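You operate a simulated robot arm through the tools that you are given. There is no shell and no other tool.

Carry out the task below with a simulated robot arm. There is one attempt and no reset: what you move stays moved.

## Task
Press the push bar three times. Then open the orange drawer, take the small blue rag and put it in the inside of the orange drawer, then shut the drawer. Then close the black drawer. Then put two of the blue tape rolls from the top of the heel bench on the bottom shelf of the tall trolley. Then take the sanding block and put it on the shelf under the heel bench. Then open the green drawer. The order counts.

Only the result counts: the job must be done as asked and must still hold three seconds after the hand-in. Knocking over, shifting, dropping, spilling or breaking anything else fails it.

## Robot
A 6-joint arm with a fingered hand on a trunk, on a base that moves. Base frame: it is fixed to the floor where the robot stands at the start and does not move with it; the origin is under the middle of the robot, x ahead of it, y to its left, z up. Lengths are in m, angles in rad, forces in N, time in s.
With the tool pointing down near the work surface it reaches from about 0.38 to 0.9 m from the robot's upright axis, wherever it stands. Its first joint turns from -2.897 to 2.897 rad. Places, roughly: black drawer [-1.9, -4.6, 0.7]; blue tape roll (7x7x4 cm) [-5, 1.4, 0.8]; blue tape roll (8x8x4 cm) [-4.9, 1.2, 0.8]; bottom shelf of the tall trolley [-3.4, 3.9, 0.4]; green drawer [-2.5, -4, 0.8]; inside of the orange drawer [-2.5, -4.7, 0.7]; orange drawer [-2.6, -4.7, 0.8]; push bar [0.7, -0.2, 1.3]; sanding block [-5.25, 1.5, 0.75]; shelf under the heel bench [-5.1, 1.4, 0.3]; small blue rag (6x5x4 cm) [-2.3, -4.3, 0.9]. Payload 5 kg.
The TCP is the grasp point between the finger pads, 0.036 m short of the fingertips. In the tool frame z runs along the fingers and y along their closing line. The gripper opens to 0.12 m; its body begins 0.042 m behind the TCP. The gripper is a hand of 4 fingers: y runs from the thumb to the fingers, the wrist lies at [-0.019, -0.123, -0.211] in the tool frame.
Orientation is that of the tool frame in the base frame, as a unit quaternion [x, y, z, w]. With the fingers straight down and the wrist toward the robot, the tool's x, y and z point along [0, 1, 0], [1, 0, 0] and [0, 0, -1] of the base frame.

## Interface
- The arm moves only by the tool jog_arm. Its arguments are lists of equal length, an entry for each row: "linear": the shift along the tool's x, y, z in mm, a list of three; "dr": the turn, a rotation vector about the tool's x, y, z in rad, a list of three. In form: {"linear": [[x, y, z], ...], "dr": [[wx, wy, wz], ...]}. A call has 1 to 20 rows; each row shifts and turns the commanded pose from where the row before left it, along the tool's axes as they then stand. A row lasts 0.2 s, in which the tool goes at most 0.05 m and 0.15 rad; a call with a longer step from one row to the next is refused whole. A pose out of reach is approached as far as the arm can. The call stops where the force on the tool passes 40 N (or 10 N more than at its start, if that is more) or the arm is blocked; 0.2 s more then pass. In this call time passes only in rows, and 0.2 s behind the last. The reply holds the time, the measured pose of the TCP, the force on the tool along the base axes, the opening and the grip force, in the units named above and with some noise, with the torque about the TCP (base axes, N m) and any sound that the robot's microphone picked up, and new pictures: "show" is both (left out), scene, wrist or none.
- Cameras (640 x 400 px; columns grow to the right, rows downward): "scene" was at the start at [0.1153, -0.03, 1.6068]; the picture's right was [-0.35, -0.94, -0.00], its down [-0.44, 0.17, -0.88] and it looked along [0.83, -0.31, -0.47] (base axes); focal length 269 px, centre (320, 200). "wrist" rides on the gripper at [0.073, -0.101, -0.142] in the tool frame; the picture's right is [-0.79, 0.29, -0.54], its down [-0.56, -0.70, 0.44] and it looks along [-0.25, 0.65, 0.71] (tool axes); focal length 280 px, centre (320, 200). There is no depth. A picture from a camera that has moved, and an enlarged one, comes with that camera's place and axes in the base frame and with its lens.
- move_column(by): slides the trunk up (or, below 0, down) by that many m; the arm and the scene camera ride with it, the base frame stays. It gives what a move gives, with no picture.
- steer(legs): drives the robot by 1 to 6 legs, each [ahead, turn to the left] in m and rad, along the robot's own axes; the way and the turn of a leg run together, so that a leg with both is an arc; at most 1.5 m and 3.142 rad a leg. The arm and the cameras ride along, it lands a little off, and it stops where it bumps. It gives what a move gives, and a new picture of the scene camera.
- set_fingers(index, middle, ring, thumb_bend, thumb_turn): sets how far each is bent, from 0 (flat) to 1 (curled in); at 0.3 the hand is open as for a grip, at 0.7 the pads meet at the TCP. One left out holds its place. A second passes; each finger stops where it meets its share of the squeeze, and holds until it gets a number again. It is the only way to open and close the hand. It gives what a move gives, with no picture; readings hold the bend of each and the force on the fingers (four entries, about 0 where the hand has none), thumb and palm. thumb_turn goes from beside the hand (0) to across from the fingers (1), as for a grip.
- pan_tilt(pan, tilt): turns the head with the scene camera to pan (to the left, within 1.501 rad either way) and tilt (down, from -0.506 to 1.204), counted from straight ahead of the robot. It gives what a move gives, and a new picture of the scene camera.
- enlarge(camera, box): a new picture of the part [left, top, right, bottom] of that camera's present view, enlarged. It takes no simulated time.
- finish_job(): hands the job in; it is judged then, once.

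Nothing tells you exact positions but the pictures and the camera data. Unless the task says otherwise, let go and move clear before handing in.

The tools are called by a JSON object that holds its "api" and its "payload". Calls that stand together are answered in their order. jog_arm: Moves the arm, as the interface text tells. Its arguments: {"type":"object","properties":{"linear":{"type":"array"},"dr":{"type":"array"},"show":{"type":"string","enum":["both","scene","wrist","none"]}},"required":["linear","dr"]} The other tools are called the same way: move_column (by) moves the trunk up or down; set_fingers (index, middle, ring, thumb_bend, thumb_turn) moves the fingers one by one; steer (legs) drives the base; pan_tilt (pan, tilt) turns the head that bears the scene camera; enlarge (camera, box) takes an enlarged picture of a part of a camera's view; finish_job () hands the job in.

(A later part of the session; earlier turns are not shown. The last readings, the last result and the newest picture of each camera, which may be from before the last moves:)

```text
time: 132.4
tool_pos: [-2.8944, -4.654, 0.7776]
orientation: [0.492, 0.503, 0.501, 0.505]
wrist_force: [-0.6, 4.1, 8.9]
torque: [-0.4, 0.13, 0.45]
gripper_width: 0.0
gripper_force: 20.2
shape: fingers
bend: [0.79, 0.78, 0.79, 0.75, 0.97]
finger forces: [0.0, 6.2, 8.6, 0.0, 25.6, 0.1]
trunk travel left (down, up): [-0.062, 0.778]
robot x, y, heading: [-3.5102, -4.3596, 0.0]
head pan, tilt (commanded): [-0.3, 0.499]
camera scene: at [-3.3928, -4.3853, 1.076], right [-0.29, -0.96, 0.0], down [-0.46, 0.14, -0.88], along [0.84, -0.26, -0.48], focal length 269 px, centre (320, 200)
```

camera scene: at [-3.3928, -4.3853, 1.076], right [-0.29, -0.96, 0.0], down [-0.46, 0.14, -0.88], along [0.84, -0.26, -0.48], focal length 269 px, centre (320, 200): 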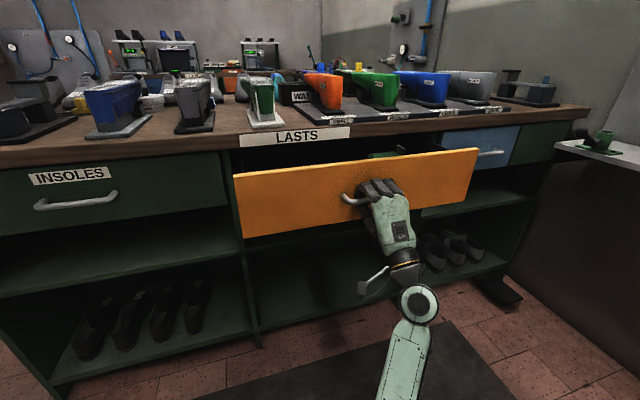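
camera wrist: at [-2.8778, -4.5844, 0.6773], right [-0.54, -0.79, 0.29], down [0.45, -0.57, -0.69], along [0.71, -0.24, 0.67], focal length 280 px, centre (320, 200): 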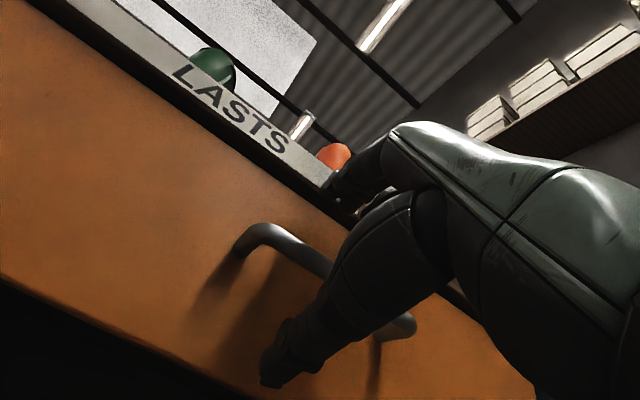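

The drawer is sliding out, about 15 cm so far. I'll keep pulling until it stops.

{"api": "jog_arm", "payload": {"linear": [[0, 0, -15], [0, 0, -20], [0, 0, -20], [0, 0, -20], [0, 0, -20]], "dr": [[0, 0, 0], [0, 0, 0], [0, 0, 0], [0, 0, 0], [0, 0, 0]], "show": "scene"}}

```text
time: 133.6
tool_pos: [-2.9888, -4.6541, 0.7765]
orientation: [0.492, 0.501, 0.5, 0.506]
wrist_force: [-1.2, 5.5, 9.2]
torque: [-0.46, 0.16, 0.58]
gripper_width: 0.0004
gripper_force: 21.4
shape: fingers
bend: [0.8, 0.79, 0.79, 0.75, 0.97]
finger forces: [0.0, 5.8, 9.3, 0.0, 27.1, 0.0]
trunk travel left (down, up): [-0.062, 0.778]
robot x, y, heading: [-3.5112, -4.3674, 0.001]
head pan, tilt (commanded): [-0.3, 0.499]
camera scene: at [-3.3929, -4.3851, 1.0762], right [-0.29, -0.96, 0.0], down [-0.46, 0.14, -0.88], along [0.84, -0.26, -0.48], focal length 269 px, centre (320, 200)
```

scene: 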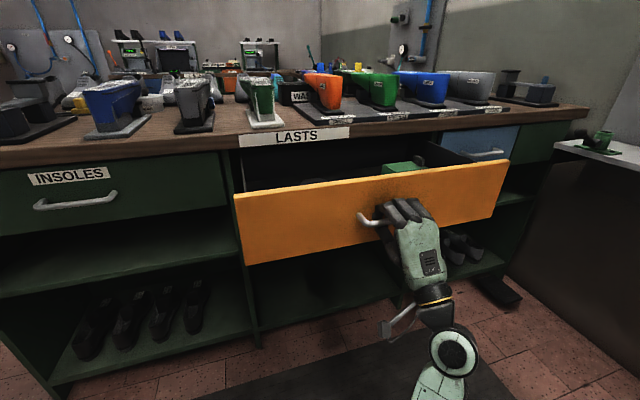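

About 25 cm open and still sliding freely. A bit further, gently.

{"api": "jog_arm", "payload": {"linear": [[0, 0, -12], [0, 0, -12], [0, 0, -12]], "dr": [[0, 0, 0], [0, 0, 0], [0, 0, 0]], "show": "scene"}}

```text
time: 134.4
tool_pos: [-3.0238, -4.6549, 0.7764]
orientation: [0.492, 0.501, 0.5, 0.506]
wrist_force: [0.2, 2.9, 8.3]
torque: [-0.39, 0.13, 0.52]
gripper_width: 0.0
gripper_force: 20.2
shape: fingers
bend: [0.81, 0.79, 0.78, 0.76, 0.97]
finger forces: [0.1, 5.7, 8.9, 0.0, 25.3, 0.1]
trunk travel left (down, up): [-0.062, 0.778]
robot x, y, heading: [-3.5088, -4.3614, 0.003]
head pan, tilt (commanded): [-0.3, 0.499]
camera scene: at [-3.3927, -4.3853, 1.0761], right [-0.29, -0.96, 0.0], down [-0.46, 0.14, -0.88], along [0.84, -0.26, -0.48], focal length 269 px, centre (320, 200)
```

scene: 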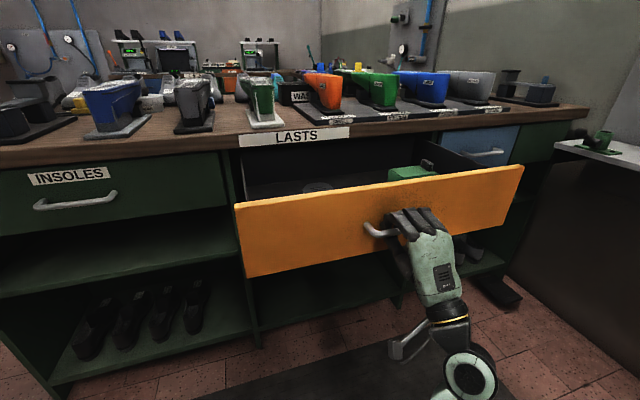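

Still no stop at about 29 cm. I'll use the base for a last short pull backward.

{"api": "steer", "payload": {"legs": [[-0.06, 0]]}}

```text
time: 135.3
tool_pos: [-3.0491, -4.6541, 0.7726]
orientation: [0.493, 0.505, 0.499, 0.502]
wrist_force: [26.7, -4.4, 11.5]
torque: [-0.34, 0.05, 0.65]
gripper_width: 0.0004
gripper_force: 14.5
shape: fingers
bend: [0.82, 0.77, 0.77, 0.75, 0.97]
finger forces: [0.0, 13.5, 16.0, 0.0, 0.1, 0.1]
trunk travel left (down, up): [-0.062, 0.778]
robot x, y, heading: [-3.5375, -4.3581, 0.005]
head pan, tilt (commanded): [-0.3, 0.499]
stopped in leg 1: the force on the tool passed its limit at 63 N (the readings are from after the stop); the commanded pose is now the measured one
camera scene: at [-3.4207, -4.3858, 1.0759], right [-0.29, -0.96, 0.0], down [-0.46, 0.14, -0.88], along [0.84, -0.26, -0.48], focal length 269 px, centre (320, 200)
```

scene: 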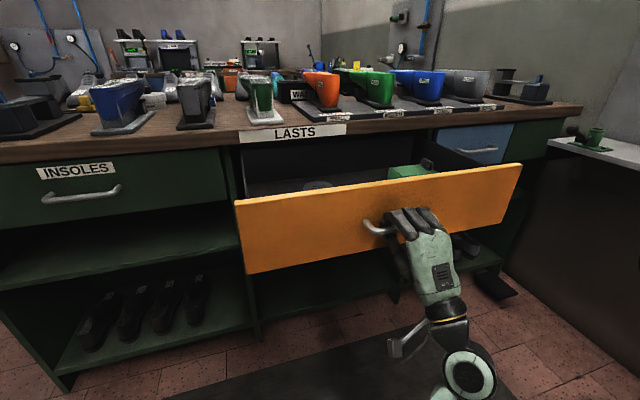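

The drawer hit its stop at about 30 cm: fully open. I'll let go of the handle and drive straight back to clear it.

{"api": "set_fingers", "payload": {"index": 0.3, "middle": 0.3, "ring": 0.3, "thumb_bend": 0.3}}

{"api": "steer", "payload": {"legs": [[-0.2, 0]]}}

```text
time: 136.3
tool_pos: [-3.052, -4.6533, 0.7725]
orientation: [0.494, 0.504, 0.499, 0.503]
wrist_force: [-0.8, -0.7, 0.0]
torque: [0.01, 0.01, 0.01]
gripper_width: 0.1229
gripper_force: 0.0
shape: fingers
bend: [0.3, 0.3, 0.3, 0.3, 0.97]
finger forces: [0.0, 0.1, 0.0, 0.0, 0.0, 0.0]
trunk travel left (down, up): [-0.062, 0.778]
robot x, y, heading: [-3.5371, -4.3606, 0.003]
head pan, tilt (commanded): [-0.3, 0.499]
```

```text
time: 138.1
tool_pos: [-3.2537, -4.6554, 0.7721]
orientation: [0.494, 0.504, 0.498, 0.504]
wrist_force: [-1.4, 0.3, 0.6]
torque: [0.01, -0.01, 0.05]
gripper_width: 0.123
gripper_force: 0.1
shape: fingers
bend: [0.3, 0.3, 0.3, 0.3, 0.97]
finger forces: [0.0, 0.1, 0.1, 0.0, 0.0, 0.0]
trunk travel left (down, up): [-0.062, 0.778]
robot x, y, heading: [-3.7436, -4.3607, 0.001]
head pan, tilt (commanded): [-0.3, 0.499]
camera scene: at [-3.6245, -4.3866, 1.0761], right [-0.29, -0.96, 0.0], down [-0.46, 0.14, -0.88], along [0.84, -0.26, -0.48], focal length 269 px, centre (320, 200)
```

scene: 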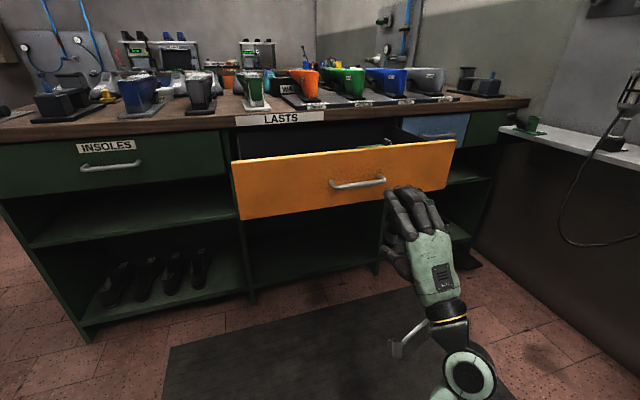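

The drawer stays open. The rag lies in a narrow lane between the lasts and the row of grey shoes, about 0.25 m from the bench's other (+x) edge, so I'll fetch it from that side. First I fold the arm back to a travel pose the same way it came.

{"api": "jog_arm", "payload": {"linear": [[0, 0, 30], [0, 0, 30], [0, 0, 30], [-11, -35, 0], [-11, -35, 0], [-11, -35, 0], [-11, -35, 0], [-11, -35, 0], [-11, -35, 0], [-11, -35, 0], [-11, -35, 0], [-11, -35, 0]], "dr": [[0, 0, 0], [0, 0, 0], [0, 0, 0], [0, 0, 0], [0, 0, 0], [0, 0, 0], [0, 0, 0], [0, 0, 0], [0, 0, 0], [0, 0, 0], [0, 0, 0], [0, 0, 0]], "show": "none"}}

{"api": "jog_arm", "payload": {"linear": [[0, 0, 0], [0, 0, 0], [0, 0, 0], [0, 0, 0], [0, 0, 0], [0, 0, 0], [0, 0, 0], [0, 0, 0], [0, 0, 0], [0, 0, 0], [0, 0, 0]], "dr": [[0.1428, 0, 0], [0.1428, 0, 0], [0.1428, 0, 0], [0.1428, 0, 0], [0.1428, 0, 0], [0.1428, 0, 0], [0.1428, 0, 0], [0.1428, 0, 0], [0.1428, 0, 0], [0.1428, 0, 0], [0.1428, 0, 0]], "show": "none"}}

```text
time: 140.7
tool_pos: [-3.1613, -4.7579, 0.4583]
orientation: [0.493, 0.504, 0.499, 0.504]
wrist_force: [0.6, -0.6, 0.8]
torque: [0.02, -0.03, -0.01]
gripper_width: 0.1231
gripper_force: 0.0
shape: fingers
bend: [0.3, 0.3, 0.3, 0.3, 0.97]
finger forces: [0.1, 0.0, 0.0, 0.0, 0.1, 0.0]
trunk travel left (down, up): [-0.062, 0.778]
robot x, y, heading: [-3.741, -4.3645, -0.002]
head pan, tilt (commanded): [-0.3, 0.499]
```

```text
time: 143.1
tool_pos: [-3.162, -4.758, 0.4587]
orientation: [0.706, 0.709, -0.004, 0.006]
wrist_force: [-0.2, -0.2, -0.2]
torque: [-0.01, 0.0, 0.04]
gripper_width: 0.1233
gripper_force: 0.2
shape: fingers
bend: [0.3, 0.3, 0.3, 0.3, 0.97]
finger forces: [0.0, 0.0, 0.0, 0.1, 0.0, 0.0]
trunk travel left (down, up): [-0.062, 0.778]
robot x, y, heading: [-3.7417, -4.3597, -0.001]
head pan, tilt (commanded): [-0.3, 0.499]
```

The hand points down again without trouble. I'll raise the trunk and tuck the hand in for the drive around the bench.

{"api": "move_column", "payload": {"by": 0.62}}

{"api": "jog_arm", "payload": {"linear": [[37, -15, 0], [37, -15, 0], [37, -15, 0], [37, -15, 0]], "dr": [[0, 0, 0], [0, 0, 0], [0, 0, 0], [0, 0, 0]], "show": "scene"}}

```text
refused: 0.62 is not a number from -0.4 to 0.4
```

```text
time: 144.1
tool_pos: [-3.2236, -4.6102, 0.457]
orientation: [0.705, 0.709, -0.003, 0.006]
wrist_force: [-0.9, -0.8, -0.2]
torque: [0.01, -0.01, 0.02]
gripper_width: 0.1232
gripper_force: 0.0
shape: fingers
bend: [0.3, 0.3, 0.3, 0.3, 0.98]
finger forces: [0.0, 0.0, 0.1, 0.0, 0.0, 0.1]
trunk travel left (down, up): [-0.062, 0.778]
robot x, y, heading: [-3.737, -4.3629, 0.003]
head pan, tilt (commanded): [-0.3, 0.499]
camera scene: at [-3.6244, -4.3865, 1.0761], right [-0.29, -0.96, 0.0], down [-0.46, 0.14, -0.88], along [0.84, -0.26, -0.48], focal length 269 px, centre (320, 200)
```

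scene: 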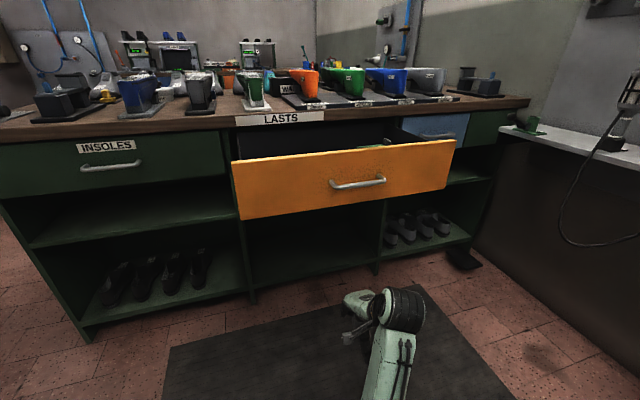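

A trunk move is capped at 0.4 m, so I'll raise it in two steps; the hand is clear of the drawer front by about 0.15 m.

{"api": "move_column", "payload": {"by": 0.4}}

{"api": "move_column", "payload": {"by": 0.24}}

{"api": "pan_tilt", "payload": {"pan": -0.2, "tilt": 0.6}}

{"api": "enlarge", "payload": {"camera": "scene", "box": [160, 130, 400, 280]}}

```text
time: 147.9
tool_pos: [-3.2236, -4.6106, 0.8559]
orientation: [0.705, 0.709, -0.004, 0.006]
wrist_force: [-0.4, -0.1, -0.5]
torque: [-0.02, -0.02, -0.02]
gripper_width: 0.1235
gripper_force: 0.2
shape: fingers
bend: [0.3, 0.3, 0.3, 0.3, 0.98]
finger forces: [0.1, 0.0, 0.0, 0.0, 0.1, 0.0]
trunk travel left (down, up): [-0.462, 0.378]
robot x, y, heading: [-3.7433, -4.3633, 0.005]
head pan, tilt (commanded): [-0.3, 0.499]
```

```text
time: 150.4
tool_pos: [-3.2234, -4.6113, 1.0961]
orientation: [0.705, 0.709, -0.003, 0.006]
wrist_force: [-0.2, 0.1, -0.5]
torque: [0.02, -0.03, -0.01]
gripper_width: 0.1232
gripper_force: 0.0
shape: fingers
bend: [0.3, 0.3, 0.3, 0.3, 0.98]
finger forces: [0.0, 0.0, 0.0, 0.1, 0.0, 0.0]
trunk travel left (down, up): [-0.702, 0.138]
robot x, y, heading: [-3.7377, -4.3623, 0.001]
head pan, tilt (commanded): [-0.3, 0.499]
```

```text
time: 151.1
tool_pos: [-3.2237, -4.6107, 1.0965]
orientation: [0.706, 0.709, -0.005, 0.006]
wrist_force: [-1.0, 0.3, 0.2]
torque: [0.01, -0.02, 0.03]
gripper_width: 0.1233
gripper_force: 0.1
shape: fingers
bend: [0.3, 0.3, 0.3, 0.3, 0.98]
finger forces: [0.0, 0.0, 0.0, 0.1, 0.0, 0.0]
trunk travel left (down, up): [-0.702, 0.138]
robot x, y, heading: [-3.7397, -4.3592, 0.002]
head pan, tilt (commanded): [-0.201, 0.6]
camera scene: at [-3.6247, -4.3774, 1.707], right [-0.2, -0.98, 0.0], down [-0.55, 0.11, -0.83], along [0.81, -0.16, -0.56], focal length 269 px, centre (320, 200)
```

scene: 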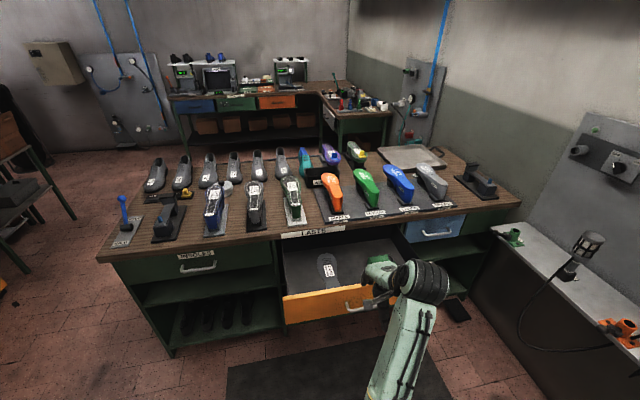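

```text
2.67 times, centred on (280, 205) of scene
camera zoom: at [-3.6247, -4.3774, 1.707], right [-0.2, -0.98, 0.0], down [-0.55, 0.11, -0.83], along [0.81, -0.16, -0.56], focal length 718 px, centre (427, 187)
```

zoom: 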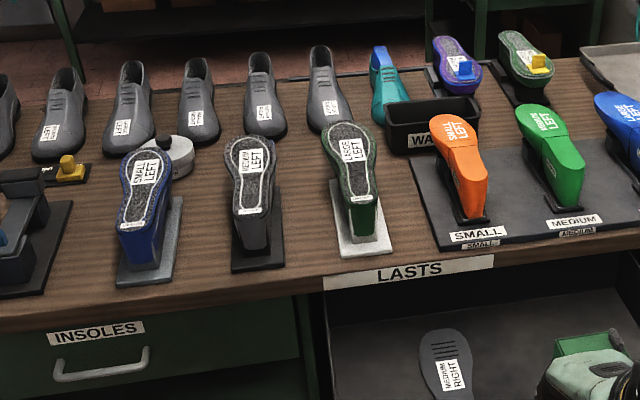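

The drawer's inside is in view: one insole and a green block lie in it, with free floor on the left. Now I'll drive around the island's near end to the +x side.

{"api": "steer", "payload": {"legs": [[0, 1.353], [1.33, 0], [0, -1.353], [1.45, 0], [0.75, 0]]}}

{"api": "pan_tilt", "payload": {"pan": -1.3, "tilt": 0.5}}

```text
time: 177.6
tool_pos: [-0.7458, -3.3349, 1.097]
orientation: [0.707, 0.707, -0.004, 0.006]
wrist_force: [0.5, -0.5, 0.3]
torque: [0.02, 0.0, 0.0]
gripper_width: 0.1236
gripper_force: 0.1
shape: fingers
bend: [0.3, 0.3, 0.3, 0.3, 0.98]
finger forces: [0.0, 0.0, 0.0, 0.0, 0.0, 0.0]
trunk travel left (down, up): [-0.702, 0.138]
robot x, y, heading: [-1.2604, -3.0838, 0.002]
head pan, tilt (commanded): [-0.201, 0.6]
camera scene: at [-1.1455, -3.1004, 1.707], right [-0.2, -0.98, 0.0], down [-0.55, 0.11, -0.83], along [0.81, -0.17, -0.56], focal length 269 px, centre (320, 200)
```

scene: 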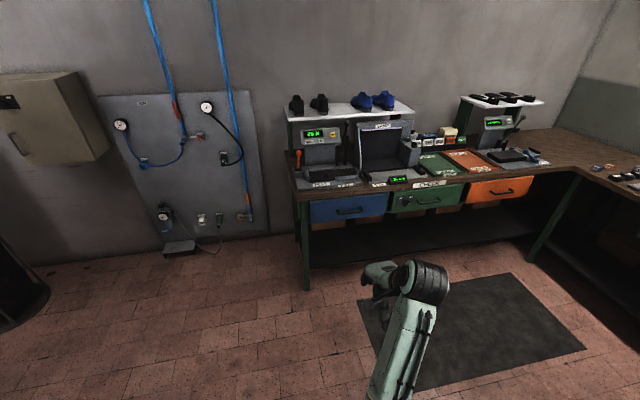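

```text
time: 178.9
tool_pos: [-0.746, -3.3352, 1.0969]
orientation: [0.706, 0.708, -0.004, 0.006]
wrist_force: [-0.4, -0.1, -0.2]
torque: [0.01, -0.02, 0.03]
gripper_width: 0.1231
gripper_force: 0.0
shape: fingers
bend: [0.3, 0.3, 0.3, 0.3, 0.98]
finger forces: [0.0, 0.1, 0.1, 0.0, 0.1, 0.0]
trunk travel left (down, up): [-0.702, 0.138]
robot x, y, heading: [-1.2587, -3.0854, 0.001]
head pan, tilt (commanded): [-1.3, 0.499]
camera scene: at [-1.2078, -3.1703, 1.716], right [-0.96, -0.27, 0.0], down [-0.13, 0.46, -0.88], along [0.23, -0.85, -0.48], focal length 269 px, centre (320, 200)
```

scene: 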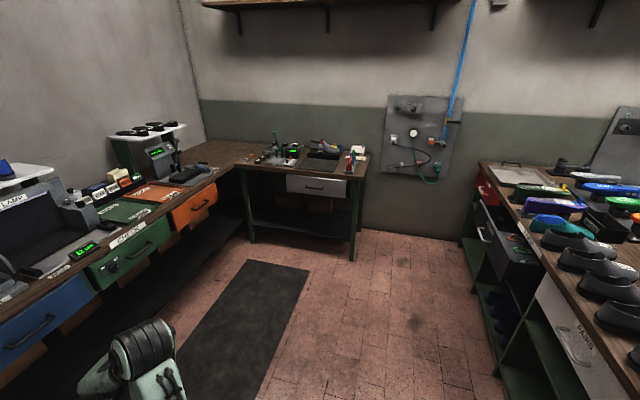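

I'm at the island's +x side end. I'll go down to y ≈ -4.1, turn to face the bench, and come in to about x = -1.5, keeping clear of the open black drawer (front near x = -1.82, y < -4.35).

{"api": "steer", "payload": {"legs": [[0, -1.571], [1.03, 0], [0, -1.571], [0.2, 0]]}}

{"api": "pan_tilt", "payload": {"pan": 0.2, "tilt": 0.75}}

{"api": "enlarge", "payload": {"camera": "scene", "box": [200, 80, 440, 230]}}

```text
time: 195.0
tool_pos: [-1.9756, -3.9008, 1.096]
orientation: [0.724, -0.69, -0.007, -0.004]
wrist_force: [-0.8, -0.5, -1.2]
torque: [0.01, -0.02, -0.02]
gripper_width: 0.1233
gripper_force: 0.1
shape: fingers
bend: [0.3, 0.3, 0.3, 0.3, 0.98]
finger forces: [0.0, 0.0, 0.0, 0.0, 0.1, 0.0]
trunk travel left (down, up): [-0.702, 0.138]
robot x, y, heading: [-1.4464, -4.1273, -3.1]
head pan, tilt (commanded): [-1.3, 0.499]
camera scene: at [-1.5048, -4.0392, 1.7161], right [0.95, 0.31, 0.0], down [0.15, -0.46, -0.88], along [-0.27, 0.84, -0.48], focal length 269 px, centre (320, 200)
```

scene: 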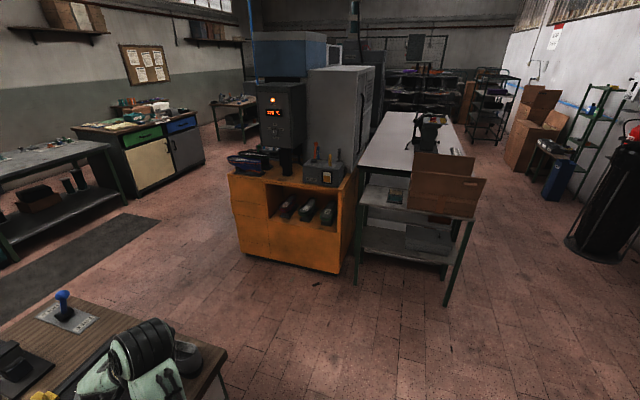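

```text
time: 196.6
tool_pos: [-1.9747, -3.9013, 1.0968]
orientation: [0.724, -0.69, -0.006, -0.003]
wrist_force: [-0.2, 1.1, 0.0]
torque: [-0.06, -0.02, 0.0]
gripper_width: 0.1236
gripper_force: 0.0
shape: fingers
bend: [0.3, 0.3, 0.3, 0.3, 0.98]
finger forces: [0.1, 0.1, 0.1, 0.1, 0.0, 0.1]
trunk travel left (down, up): [-0.702, 0.138]
robot x, y, heading: [-1.4446, -4.1255, -3.097]
head pan, tilt (commanded): [0.201, 0.75]
camera scene: at [-1.5573, -4.1457, 1.6941], right [-0.24, 0.97, 0.0], down [0.66, 0.16, -0.73], along [-0.71, -0.18, -0.68], focal length 269 px, centre (320, 200)
```

scene: 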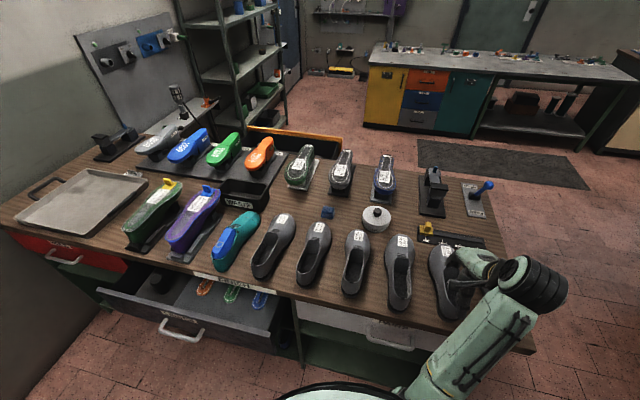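

```text
2.67 times, centred on (320, 155) of scene
camera zoom: at [-1.5573, -4.1457, 1.6941], right [-0.24, 0.97, 0.0], down [0.66, 0.16, -0.73], along [-0.71, -0.18, -0.68], focal length 718 px, centre (320, 320)
```

zoom: 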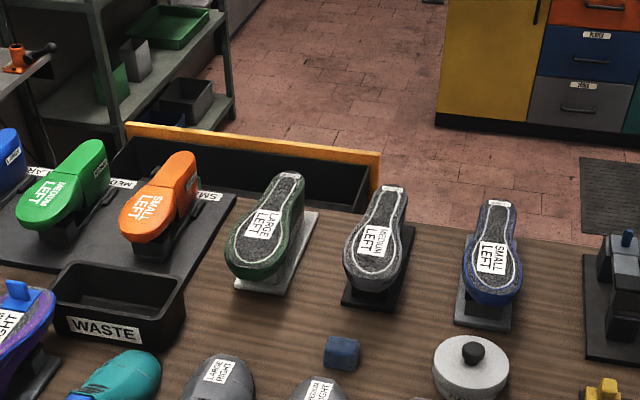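

The rag shows clearly now: a small blue block at about (-2.30, -4.30, 0.92), alone in the lane between the lasts (x < -2.42) and the shoe toes (x > -2.235). I'll turn the hand a quarter so it closes along y and fits the lane.

{"api": "jog_arm", "payload": {"linear": [[0, 0, 0], [0, 0, 0], [0, 0, 0], [0, 0, 0], [0, 0, 0], [0, 0, 0], [0, 0, 0], [0, 0, 0], [0, 0, 0], [0, 0, 0], [0, 0, 0]], "dr": [[0, 0, -0.139], [0, 0, -0.139], [0, 0, -0.139], [0, 0, -0.139], [0, 0, -0.139], [0, 0, -0.139], [0, 0, -0.139], [0, 0, -0.139], [0, 0, -0.139], [0, 0, -0.139], [0, 0, -0.139]], "show": "both"}}

```text
time: 199.0
tool_pos: [-2.0802, -3.8926, 0.9843]
orientation: [1.0, 0.004, -0.003, -0.007]
wrist_force: [0.0, 0.5, 0.9]
torque: [0.05, -0.04, 0.02]
gripper_width: 0.1245
gripper_force: 0.2
shape: fingers
bend: [0.3, 0.3, 0.3, 0.29, 0.97]
finger forces: [0.0, 0.0, 0.1, 0.1, 1.2, 0.0]
out of reach, approached as far as the arm can: row 3, 4, 5, 6, 7, 8, 9, 10, 11
trunk travel left (down, up): [-0.702, 0.138]
robot x, y, heading: [-1.4491, -4.1287, -3.101]
head pan, tilt (commanded): [0.201, 0.75]
camera scene: at [-1.5577, -4.1456, 1.694], right [-0.24, 0.97, 0.0], down [0.66, 0.16, -0.73], along [-0.71, -0.18, -0.68], focal length 269 px, centre (320, 200)
camera wrist: at [-2.0082, -3.7928, 1.1283], right [-0.78, -0.3, 0.54], down [-0.57, 0.7, -0.43], along [-0.25, -0.65, -0.72], focal length 280 px, centre (320, 200)
```

scene: 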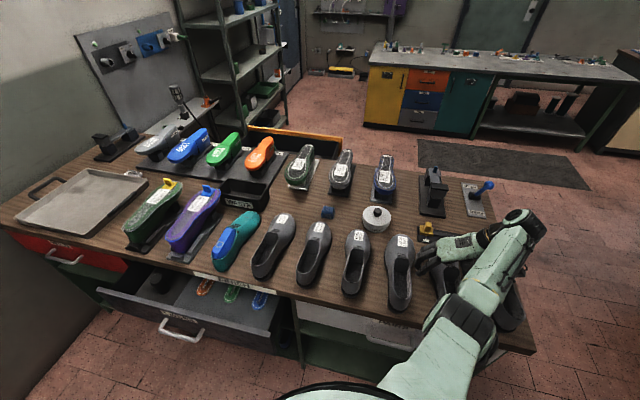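
wrist: 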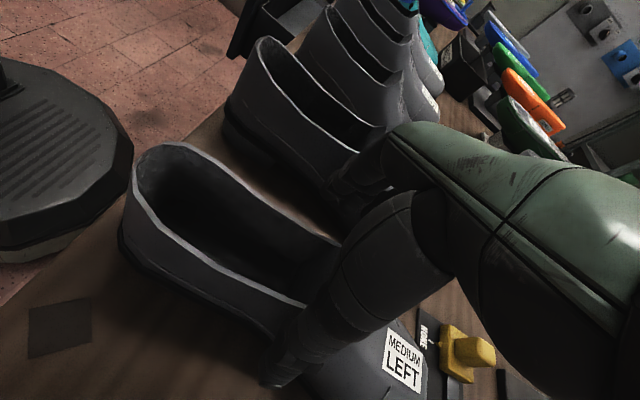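

The arm hit an inner limit while turning and sank, and the thumb is lightly touching the end shoe. I'll lift straight up with the trunk at once.

{"api": "move_column", "payload": {"by": 0.13}}

{"api": "pan_tilt", "payload": {"pan": 0.0, "tilt": 0.75}}

{"api": "enlarge", "payload": {"camera": "wrist", "box": [0, 0, 640, 400]}}

```text
time: 200.6
tool_pos: [-2.0808, -3.892, 1.1151]
orientation: [1.0, 0.001, -0.004, -0.007]
wrist_force: [0.7, -0.3, -0.2]
torque: [0.02, 0.02, -0.04]
gripper_width: 0.1239
gripper_force: 0.1
shape: fingers
bend: [0.3, 0.3, 0.3, 0.3, 0.97]
finger forces: [0.1, 0.0, 0.1, 0.0, 0.0, 0.1]
trunk travel left (down, up): [-0.832, 0.008]
robot x, y, heading: [-1.4463, -4.1269, -3.099]
head pan, tilt (commanded): [0.201, 0.75]
```

```text
time: 201.3
tool_pos: [-2.0808, -3.8911, 1.1156]
orientation: [1.0, 0.001, -0.004, -0.007]
wrist_force: [-0.1, -0.2, 1.0]
torque: [-0.01, -0.04, 0.02]
gripper_width: 0.1238
gripper_force: 0.1
shape: fingers
bend: [0.3, 0.3, 0.3, 0.3, 0.97]
finger forces: [0.0, 0.0, 0.0, 0.1, 0.0, 0.0]
trunk travel left (down, up): [-0.832, 0.008]
robot x, y, heading: [-1.4464, -4.1238, -3.096]
head pan, tilt (commanded): [0.0, 0.75]
camera scene: at [-1.5597, -4.1293, 1.8241], right [-0.04, 1.0, 0.0], down [0.68, 0.03, -0.73], along [-0.73, -0.03, -0.68], focal length 269 px, centre (320, 200)
```

scene: 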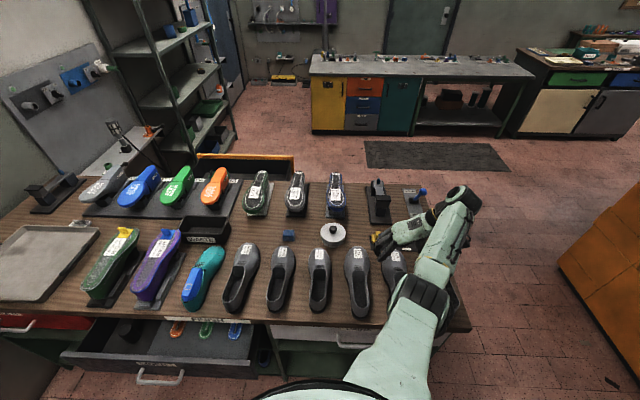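

```text
1.00 times, centred on (320, 200) of wrist (not enlarged: the box is as wide or as high as the picture)
camera zoom: at [-2.0078, -3.793, 1.2588], right [-0.79, -0.3, 0.54], down [-0.56, 0.7, -0.43], along [-0.25, -0.64, -0.72], focal length 280 px, centre (320, 200)
```

zoom: 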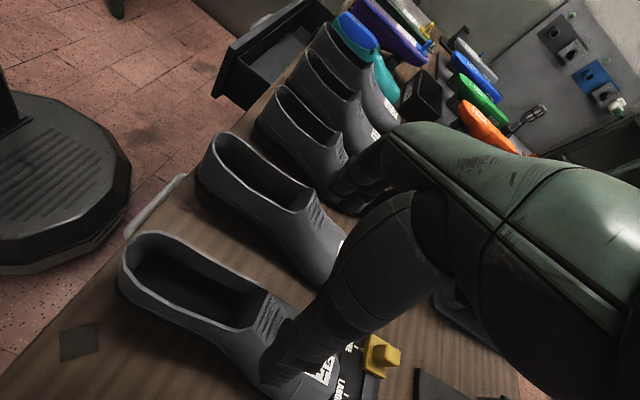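

The hand is clear again. The wrist view also shows my round base, radius about 0.28 m, so I can safely move 0.13 m closer to the bench, then move the hand over the lane above the rag.

{"api": "steer", "payload": {"legs": [[0.13, 0]]}}

{"api": "jog_arm", "payload": {"linear": [[-5, 35, -10], [-5, 35, -10], [-5, 40, 0], [-10, 40, 0], [-10, 40, 0], [-10, 40, 0], [-10, 40, 0], [-5, 40, 0], [-5, 40, 0], [0, 40, 0], [0, 20, 0]], "dr": [[0, 0, 0], [0, 0, 0], [0, 0, 0], [0, 0, 0], [0, 0, 0], [0, 0, 0], [0, 0, 0], [0, 0, 0], [0, 0, 0], [0, 0, 0], [0, 0, 0]], "show": "both"}}

```text
time: 202.7
tool_pos: [-2.2084, -3.8977, 1.1159]
orientation: [1.0, 0.002, -0.003, -0.007]
wrist_force: [-0.3, 0.3, 0.2]
torque: [-0.03, 0.03, -0.02]
gripper_width: 0.1239
gripper_force: 0.1
shape: fingers
bend: [0.3, 0.3, 0.3, 0.3, 0.97]
finger forces: [0.1, 0.1, 0.0, 0.0, 0.1, 0.0]
trunk travel left (down, up): [-0.832, 0.008]
robot x, y, heading: [-1.5757, -4.1322, -3.104]
head pan, tilt (commanded): [0.0, 0.75]
camera scene: at [-1.6856, -4.1349, 1.8243], right [-0.04, 1.0, 0.0], down [0.68, 0.03, -0.73], along [-0.73, -0.03, -0.68], focal length 269 px, centre (320, 200)
```

scene: 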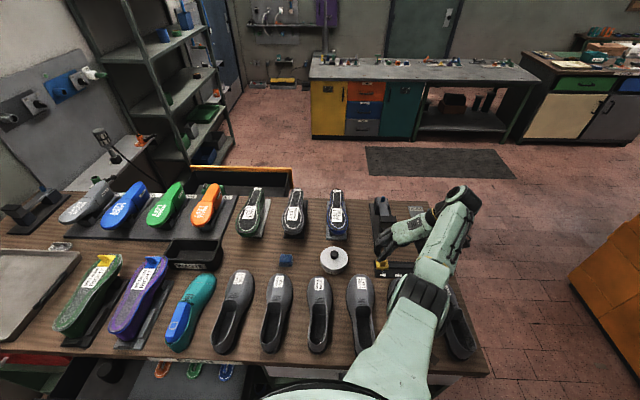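

```text
time: 205.1
tool_pos: [-2.2858, -4.3082, 1.1224]
orientation: [1.0, 0.002, -0.002, -0.006]
wrist_force: [-0.1, 0.1, -1.0]
torque: [0.02, -0.02, -0.01]
gripper_width: 0.1239
gripper_force: 0.1
shape: fingers
bend: [0.3, 0.3, 0.3, 0.3, 0.97]
finger forces: [0.1, 0.1, 0.1, 0.0, 0.0, 0.1]
out of reach, approached as far as the arm can: row 1, 2
trunk travel left (down, up): [-0.832, 0.008]
robot x, y, heading: [-1.5712, -4.1311, -3.093]
head pan, tilt (commanded): [0.0, 0.75]
camera scene: at [-1.688, -4.1357, 1.8241], right [-0.04, 1.0, 0.0], down [0.68, 0.03, -0.73], along [-0.73, -0.03, -0.68], focal length 269 px, centre (320, 200)
camera wrist: at [-2.2119, -4.209, 1.2652], right [-0.79, -0.3, 0.54], down [-0.56, 0.7, -0.43], along [-0.25, -0.64, -0.72], focal length 280 px, centre (320, 200)
```

scene: 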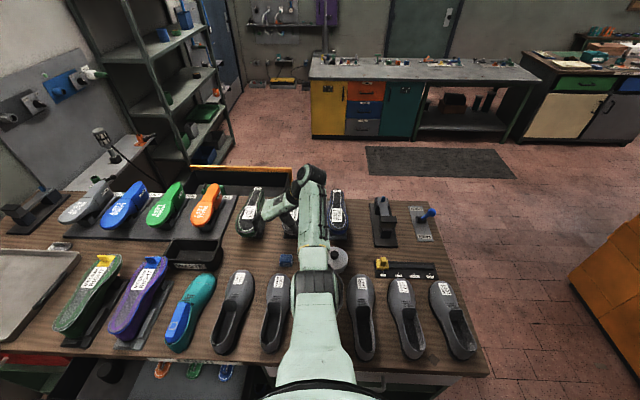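
wrist: 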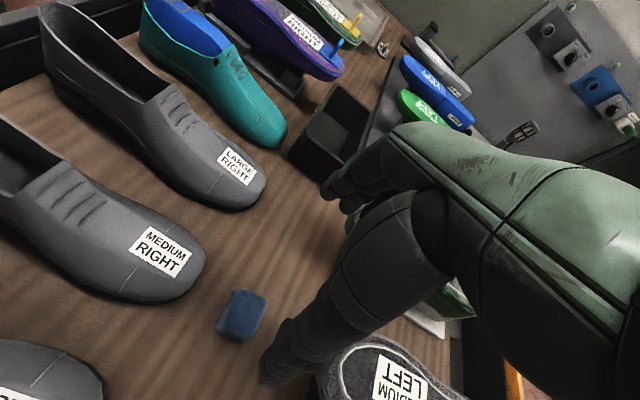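

I'm above the rag; the wrist view puts it at (-2.298, -4.30). I'll fine-tune the position and descend with the trunk, checking halfway.

{"api": "jog_arm", "payload": {"linear": [[5, -8, 0]], "dr": [[0, 0, 0]], "show": "none"}}

{"api": "move_column", "payload": {"by": -0.1}}

{"api": "enlarge", "payload": {"camera": "wrist", "box": [0, 0, 640, 400]}}

{"api": "enlarge", "payload": {"camera": "scene", "box": [200, 140, 400, 265]}}

```text
time: 205.5
tool_pos: [-2.2797, -4.299, 1.1221]
orientation: [1.0, 0.002, -0.003, -0.008]
wrist_force: [-0.1, -0.9, 0.3]
torque: [0.0, -0.03, -0.03]
gripper_width: 0.1237
gripper_force: 0.1
shape: fingers
bend: [0.3, 0.3, 0.3, 0.3, 0.97]
finger forces: [0.1, 0.1, 0.1, 0.1, 0.0, 0.0]
trunk travel left (down, up): [-0.832, 0.008]
robot x, y, heading: [-1.5729, -4.133, -3.094]
head pan, tilt (commanded): [0.0, 0.75]
```

```text
time: 206.8
tool_pos: [-2.2799, -4.2991, 1.0221]
orientation: [1.0, 0.003, -0.003, -0.007]
wrist_force: [-0.3, 0.2, -0.4]
torque: [0.01, 0.01, -0.01]
gripper_width: 0.1239
gripper_force: 0.0
shape: fingers
bend: [0.3, 0.3, 0.3, 0.3, 0.97]
finger forces: [0.1, 0.0, 0.1, 0.0, 0.0, 0.0]
trunk travel left (down, up): [-0.732, 0.108]
robot x, y, heading: [-1.5768, -4.1314, -3.095]
head pan, tilt (commanded): [0.0, 0.75]
```

```text
1.00 times, centred on (320, 200) of wrist (not enlarged: the box is as wide or as high as the picture)
camera zoom: at [-2.2072, -4.2003, 1.1652], right [-0.79, -0.3, 0.54], down [-0.57, 0.7, -0.43], along [-0.25, -0.64, -0.72], focal length 280 px, centre (320, 200)
```

zoom: 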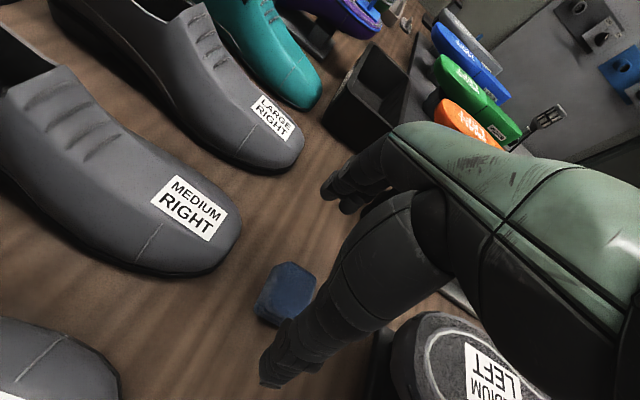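

```text
3.20 times, centred on (300, 202) of scene
camera zoom: at [-1.6878, -4.1352, 1.7241], right [-0.04, 1.0, 0.0], down [0.68, 0.03, -0.73], along [-0.73, -0.03, -0.68], focal length 862 px, centre (384, 192)
```

zoom: 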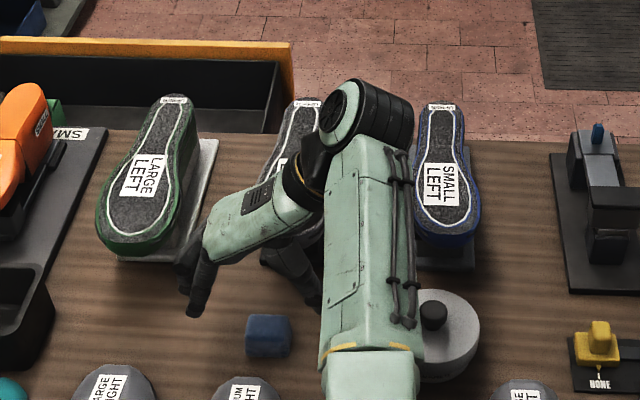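

The geometry is consistent: thumb on the +y side, three fingers on the -y side, rag in between, with clearance all round. I'll shift 5 mm and go down the rest of the way in two steps.

{"api": "jog_arm", "payload": {"linear": [[-5, 0, 0]], "dr": [[0, 0, 0]], "show": "none"}}

{"api": "move_column", "payload": {"by": -0.06}}

{"api": "enlarge", "payload": {"camera": "wrist", "box": [0, 0, 640, 400]}}

{"api": "enlarge", "payload": {"camera": "scene", "box": [200, 140, 400, 265]}}

```text
time: 207.2
tool_pos: [-2.2863, -4.3002, 1.0211]
orientation: [1.0, 0.001, -0.002, -0.007]
wrist_force: [-0.6, -0.1, 0.0]
torque: [-0.02, -0.02, -0.02]
gripper_width: 0.1238
gripper_force: 0.1
shape: fingers
bend: [0.3, 0.3, 0.3, 0.3, 0.97]
finger forces: [0.0, 0.0, 0.0, 0.1, 0.1, 0.0]
trunk travel left (down, up): [-0.732, 0.108]
robot x, y, heading: [-1.5726, -4.136, -3.101]
head pan, tilt (commanded): [0.0, 0.75]
```

```text
time: 208.2
tool_pos: [-2.2841, -4.2986, 0.9623]
orientation: [1.0, 0.002, -0.003, -0.007]
wrist_force: [0.7, -0.5, 0.0]
torque: [0.02, 0.0, -0.01]
gripper_width: 0.1237
gripper_force: 0.1
shape: fingers
bend: [0.3, 0.3, 0.3, 0.3, 0.97]
finger forces: [0.0, 0.0, 0.0, 0.1, 0.1, 0.1]
trunk travel left (down, up): [-0.672, 0.168]
robot x, y, heading: [-1.5765, -4.1317, -3.098]
head pan, tilt (commanded): [0.0, 0.75]
```

```text
1.00 times, centred on (320, 200) of wrist (not enlarged: the box is as wide or as high as the picture)
camera zoom: at [-2.2125, -4.2004, 1.1052], right [-0.79, -0.3, 0.54], down [-0.57, 0.7, -0.43], along [-0.25, -0.64, -0.72], focal length 280 px, centre (320, 200)
```

zoom: 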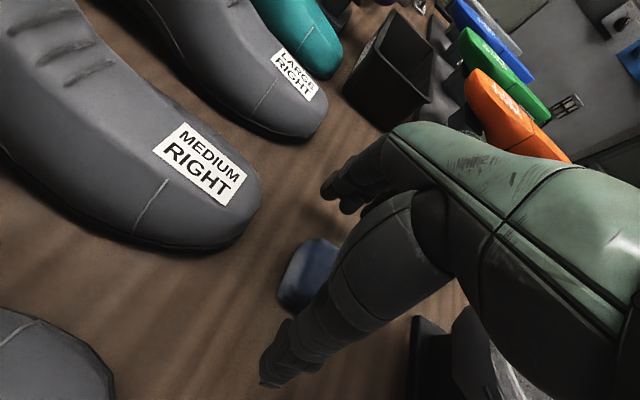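

```text
3.20 times, centred on (300, 202) of scene
camera zoom: at [-1.6879, -4.1351, 1.6641], right [-0.04, 1.0, 0.0], down [0.68, 0.03, -0.73], along [-0.73, -0.03, -0.68], focal length 862 px, centre (384, 192)
```

zoom: 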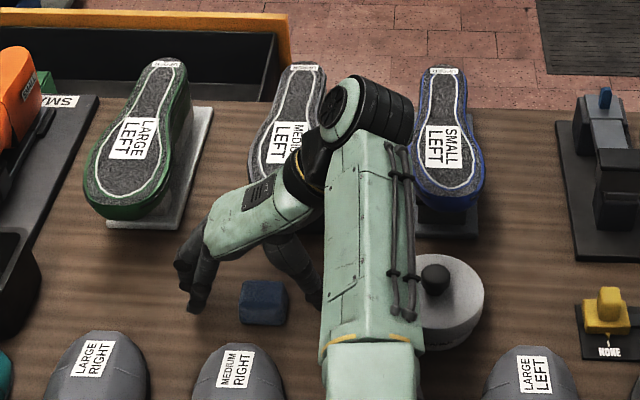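

The rag sits between the fingers and thumb. Down the last 2 cm, then close gently.

{"api": "move_column", "payload": {"by": -0.022}}

{"api": "set_fingers", "payload": {"index": 0.6, "middle": 0.6, "ring": 0.6, "thumb_bend": 0.6}}

{"api": "enlarge", "payload": {"camera": "wrist", "box": [0, 0, 640, 400]}}

```text
time: 208.9
tool_pos: [-2.2844, -4.2979, 0.9388]
orientation: [1.0, 0.002, -0.003, -0.007]
wrist_force: [-0.1, -0.2, 0.0]
torque: [0.01, 0.02, -0.04]
gripper_width: 0.124
gripper_force: 0.1
shape: fingers
bend: [0.3, 0.3, 0.3, 0.3, 0.97]
finger forces: [0.0, 0.0, 0.1, 0.0, 0.0, 0.0]
trunk travel left (down, up): [-0.65, 0.19]
robot x, y, heading: [-1.5759, -4.1322, -3.095]
head pan, tilt (commanded): [0.0, 0.75]
```

```text
time: 209.9
tool_pos: [-2.2862, -4.3006, 0.9415]
orientation: [1.0, 0.003, -0.005, -0.007]
wrist_force: [-2.3, -5.1, 16.3]
torque: [-0.63, 0.2, 0.01]
gripper_width: 0.0507
gripper_force: 14.1
shape: fingers
bend: [0.56, 0.56, 0.58, 0.55, 0.96]
finger forces: [3.3, 15.7, 2.3, 0.0, 8.0, 0.0]
trunk travel left (down, up): [-0.65, 0.19]
robot x, y, heading: [-1.5737, -4.1342, -3.099]
head pan, tilt (commanded): [0.0, 0.75]
```

```text
1.00 times, centred on (320, 200) of wrist (not enlarged: the box is as wide or as high as the picture)
camera zoom: at [-2.2115, -4.201, 1.0849], right [-0.78, -0.3, 0.54], down [-0.57, 0.7, -0.43], along [-0.25, -0.64, -0.72], focal length 280 px, centre (320, 200)
```

zoom: 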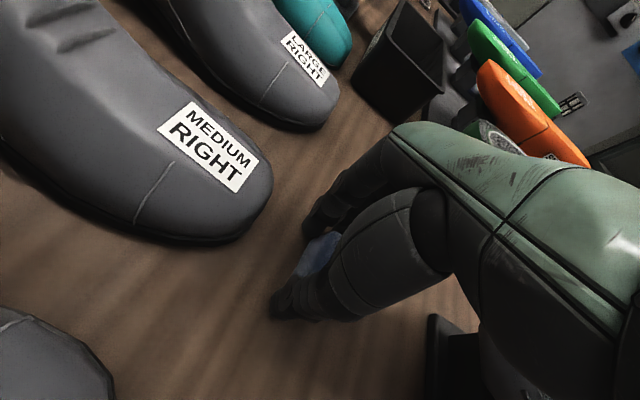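

The rag is gripped at about 5 cm width. I'll lift straight up with the trunk and check the grip.

{"api": "move_column", "payload": {"by": 0.06}}

{"api": "move_column", "payload": {"by": 0.125}}

{"api": "enlarge", "payload": {"camera": "wrist", "box": [0, 0, 640, 400]}}

{"api": "enlarge", "payload": {"camera": "scene", "box": [160, 120, 480, 320]}}

```text
time: 210.9
tool_pos: [-2.285, -4.3, 0.9995]
orientation: [1.0, 0.001, -0.002, -0.008]
wrist_force: [0.0, 0.6, 0.4]
torque: [0.0, -0.03, -0.01]
gripper_width: 0.05
gripper_force: 8.3
shape: fingers
bend: [0.56, 0.57, 0.58, 0.55, 0.96]
finger forces: [2.8, 3.5, 1.5, 0.1, 8.3, 0.0]
trunk travel left (down, up): [-0.71, 0.13]
robot x, y, heading: [-1.5758, -4.131, -3.099]
head pan, tilt (commanded): [0.0, 0.75]
```

```text
time: 212.4
tool_pos: [-2.2847, -4.3, 1.1232]
orientation: [1.0, 0.002, -0.002, -0.007]
wrist_force: [0.4, 0.0, -0.3]
torque: [0.0, -0.01, 0.0]
gripper_width: 0.0502
gripper_force: 8.0
shape: fingers
bend: [0.56, 0.57, 0.58, 0.55, 0.96]
finger forces: [2.9, 3.5, 1.4, 0.1, 8.3, 0.1]
trunk travel left (down, up): [-0.835, 0.005]
robot x, y, heading: [-1.5753, -4.1322, -3.098]
head pan, tilt (commanded): [0.0, 0.75]
```

```text
1.00 times, centred on (320, 200) of wrist (not enlarged: the box is as wide or as high as the picture)
camera zoom: at [-2.2127, -4.2004, 1.268], right [-0.79, -0.3, 0.54], down [-0.56, 0.7, -0.43], along [-0.25, -0.64, -0.72], focal length 280 px, centre (320, 200)
```

zoom: 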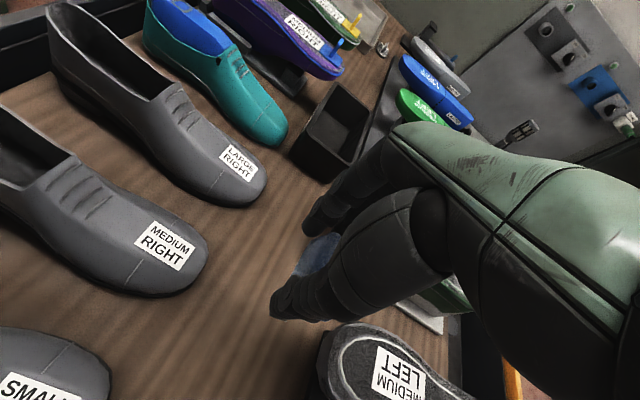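

```text
2.00 times, centred on (320, 220) of scene
camera zoom: at [-1.6883, -4.1352, 1.827], right [-0.04, 1.0, 0.0], down [0.68, 0.03, -0.73], along [-0.73, -0.03, -0.68], focal length 539 px, centre (320, 160)
```

zoom: 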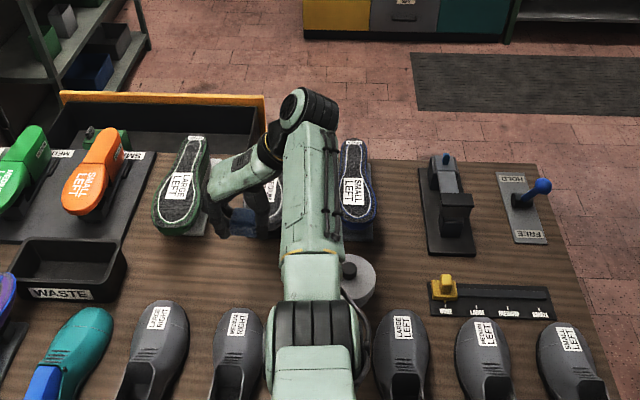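

The rag is held and lifted clear. I'll back away from the bench, then turn the hand back to its usual orientation in free space.

{"api": "steer", "payload": {"legs": [[-0.45, 0]]}}

{"api": "jog_arm", "payload": {"linear": [[0, 0, 0], [0, 0, 0], [0, 0, 0], [0, 0, 0], [0, 0, 0], [0, 0, 0], [0, 0, 0], [0, 0, 0], [0, 0, 0], [0, 0, 0], [0, 0, 0]], "dr": [[0, 0, 0.139], [0, 0, 0.139], [0, 0, 0.139], [0, 0, 0.139], [0, 0, 0.139], [0, 0, 0.139], [0, 0, 0.139], [0, 0, 0.139], [0, 0, 0.139], [0, 0, 0.139], [0, 0, 0.139]], "show": "scene"}}

```text
time: 215.4
tool_pos: [-1.8313, -4.2837, 1.1236]
orientation: [1.0, 0.005, -0.001, -0.006]
wrist_force: [0.3, -0.1, 0.2]
torque: [-0.01, -0.01, 0.01]
gripper_width: 0.0504
gripper_force: 8.3
shape: fingers
bend: [0.56, 0.57, 0.58, 0.55, 0.96]
finger forces: [2.9, 3.5, 1.3, 0.0, 8.3, 0.1]
trunk travel left (down, up): [-0.835, 0.005]
robot x, y, heading: [-1.1224, -4.1098, -3.089]
head pan, tilt (commanded): [0.0, 0.75]
camera scene: at [-1.2355, -4.1147, 1.827], right [-0.05, 1.0, 0.0], down [0.68, 0.03, -0.73], along [-0.73, -0.04, -0.68], focal length 269 px, centre (320, 200)
```

scene: 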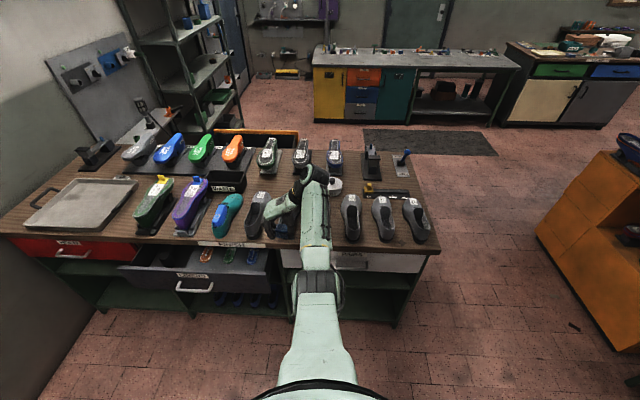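

```text
time: 217.8
tool_pos: [-1.8308, -4.2837, 1.1248]
orientation: [0.724, -0.69, -0.007, -0.003]
wrist_force: [0.6, 0.2, -0.4]
torque: [0.03, -0.01, 0.02]
gripper_width: 0.0498
gripper_force: 8.4
shape: fingers
bend: [0.56, 0.57, 0.58, 0.55, 0.96]
finger forces: [2.8, 3.5, 1.4, 0.0, 8.3, 0.0]
trunk travel left (down, up): [-0.835, 0.005]
robot x, y, heading: [-1.12, -4.1097, -3.095]
head pan, tilt (commanded): [0.0, 0.75]
camera scene: at [-1.2343, -4.1153, 1.8271], right [-0.05, 1.0, 0.0], down [0.68, 0.03, -0.73], along [-0.73, -0.04, -0.68], focal length 269 px, centre (320, 200)
```

scene: 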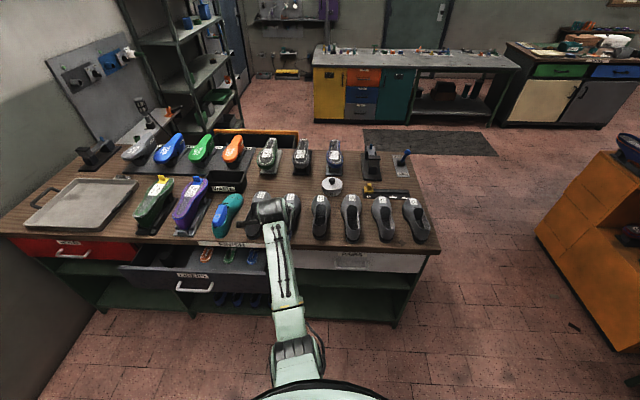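

The hand is back in its usual orientation with the rag held. I'll tuck it in a little and drive back around to the drawer side.

{"api": "jog_arm", "payload": {"linear": [[-20, -30, 0], [-20, -30, 0], [-20, -30, 0], [-20, -30, 0]], "dr": [[0, 0, 0], [0, 0, 0], [0, 0, 0], [0, 0, 0]], "show": "none"}}

{"api": "steer", "payload": {"legs": [[0, -1.617], [1.04, 0], [0, 1.571], [1.25, 0], [1.2, 0]]}}

```text
time: 218.8
tool_pos: [-1.7158, -4.1963, 1.1262]
orientation: [0.726, -0.688, -0.007, -0.003]
wrist_force: [0.0, 0.6, 0.0]
torque: [0.04, 0.02, 0.0]
gripper_width: 0.0501
gripper_force: 8.0
shape: fingers
bend: [0.56, 0.57, 0.59, 0.55, 0.96]
finger forces: [2.8, 3.5, 1.4, 0.0, 8.2, 0.0]
trunk travel left (down, up): [-0.835, 0.005]
robot x, y, heading: [-1.1189, -4.1105, -3.095]
head pan, tilt (commanded): [0.0, 0.75]
```

```text
time: 246.4
tool_pos: [-4.1657, -3.2098, 1.1252]
orientation: [0.719, -0.695, -0.006, -0.004]
wrist_force: [-0.1, 0.1, -0.7]
torque: [-0.01, -0.02, 0.0]
gripper_width: 0.0491
gripper_force: 7.2
shape: fingers
bend: [0.57, 0.58, 0.59, 0.55, 0.96]
finger forces: [2.5, 3.0, 1.1, 0.2, 6.9, 0.0]
trunk travel left (down, up): [-0.835, 0.005]
robot x, y, heading: [-3.5707, -3.1343, -3.113]
head pan, tilt (commanded): [0.0, 0.75]
camera scene: at [-3.6805, -3.1379, 1.8271], right [-0.03, 1.0, 0.0], down [0.68, 0.02, -0.73], along [-0.73, -0.02, -0.68], focal length 269 px, centre (320, 200)
```

scene: 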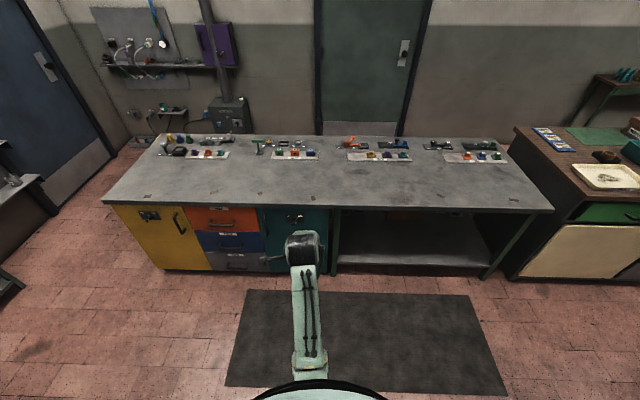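

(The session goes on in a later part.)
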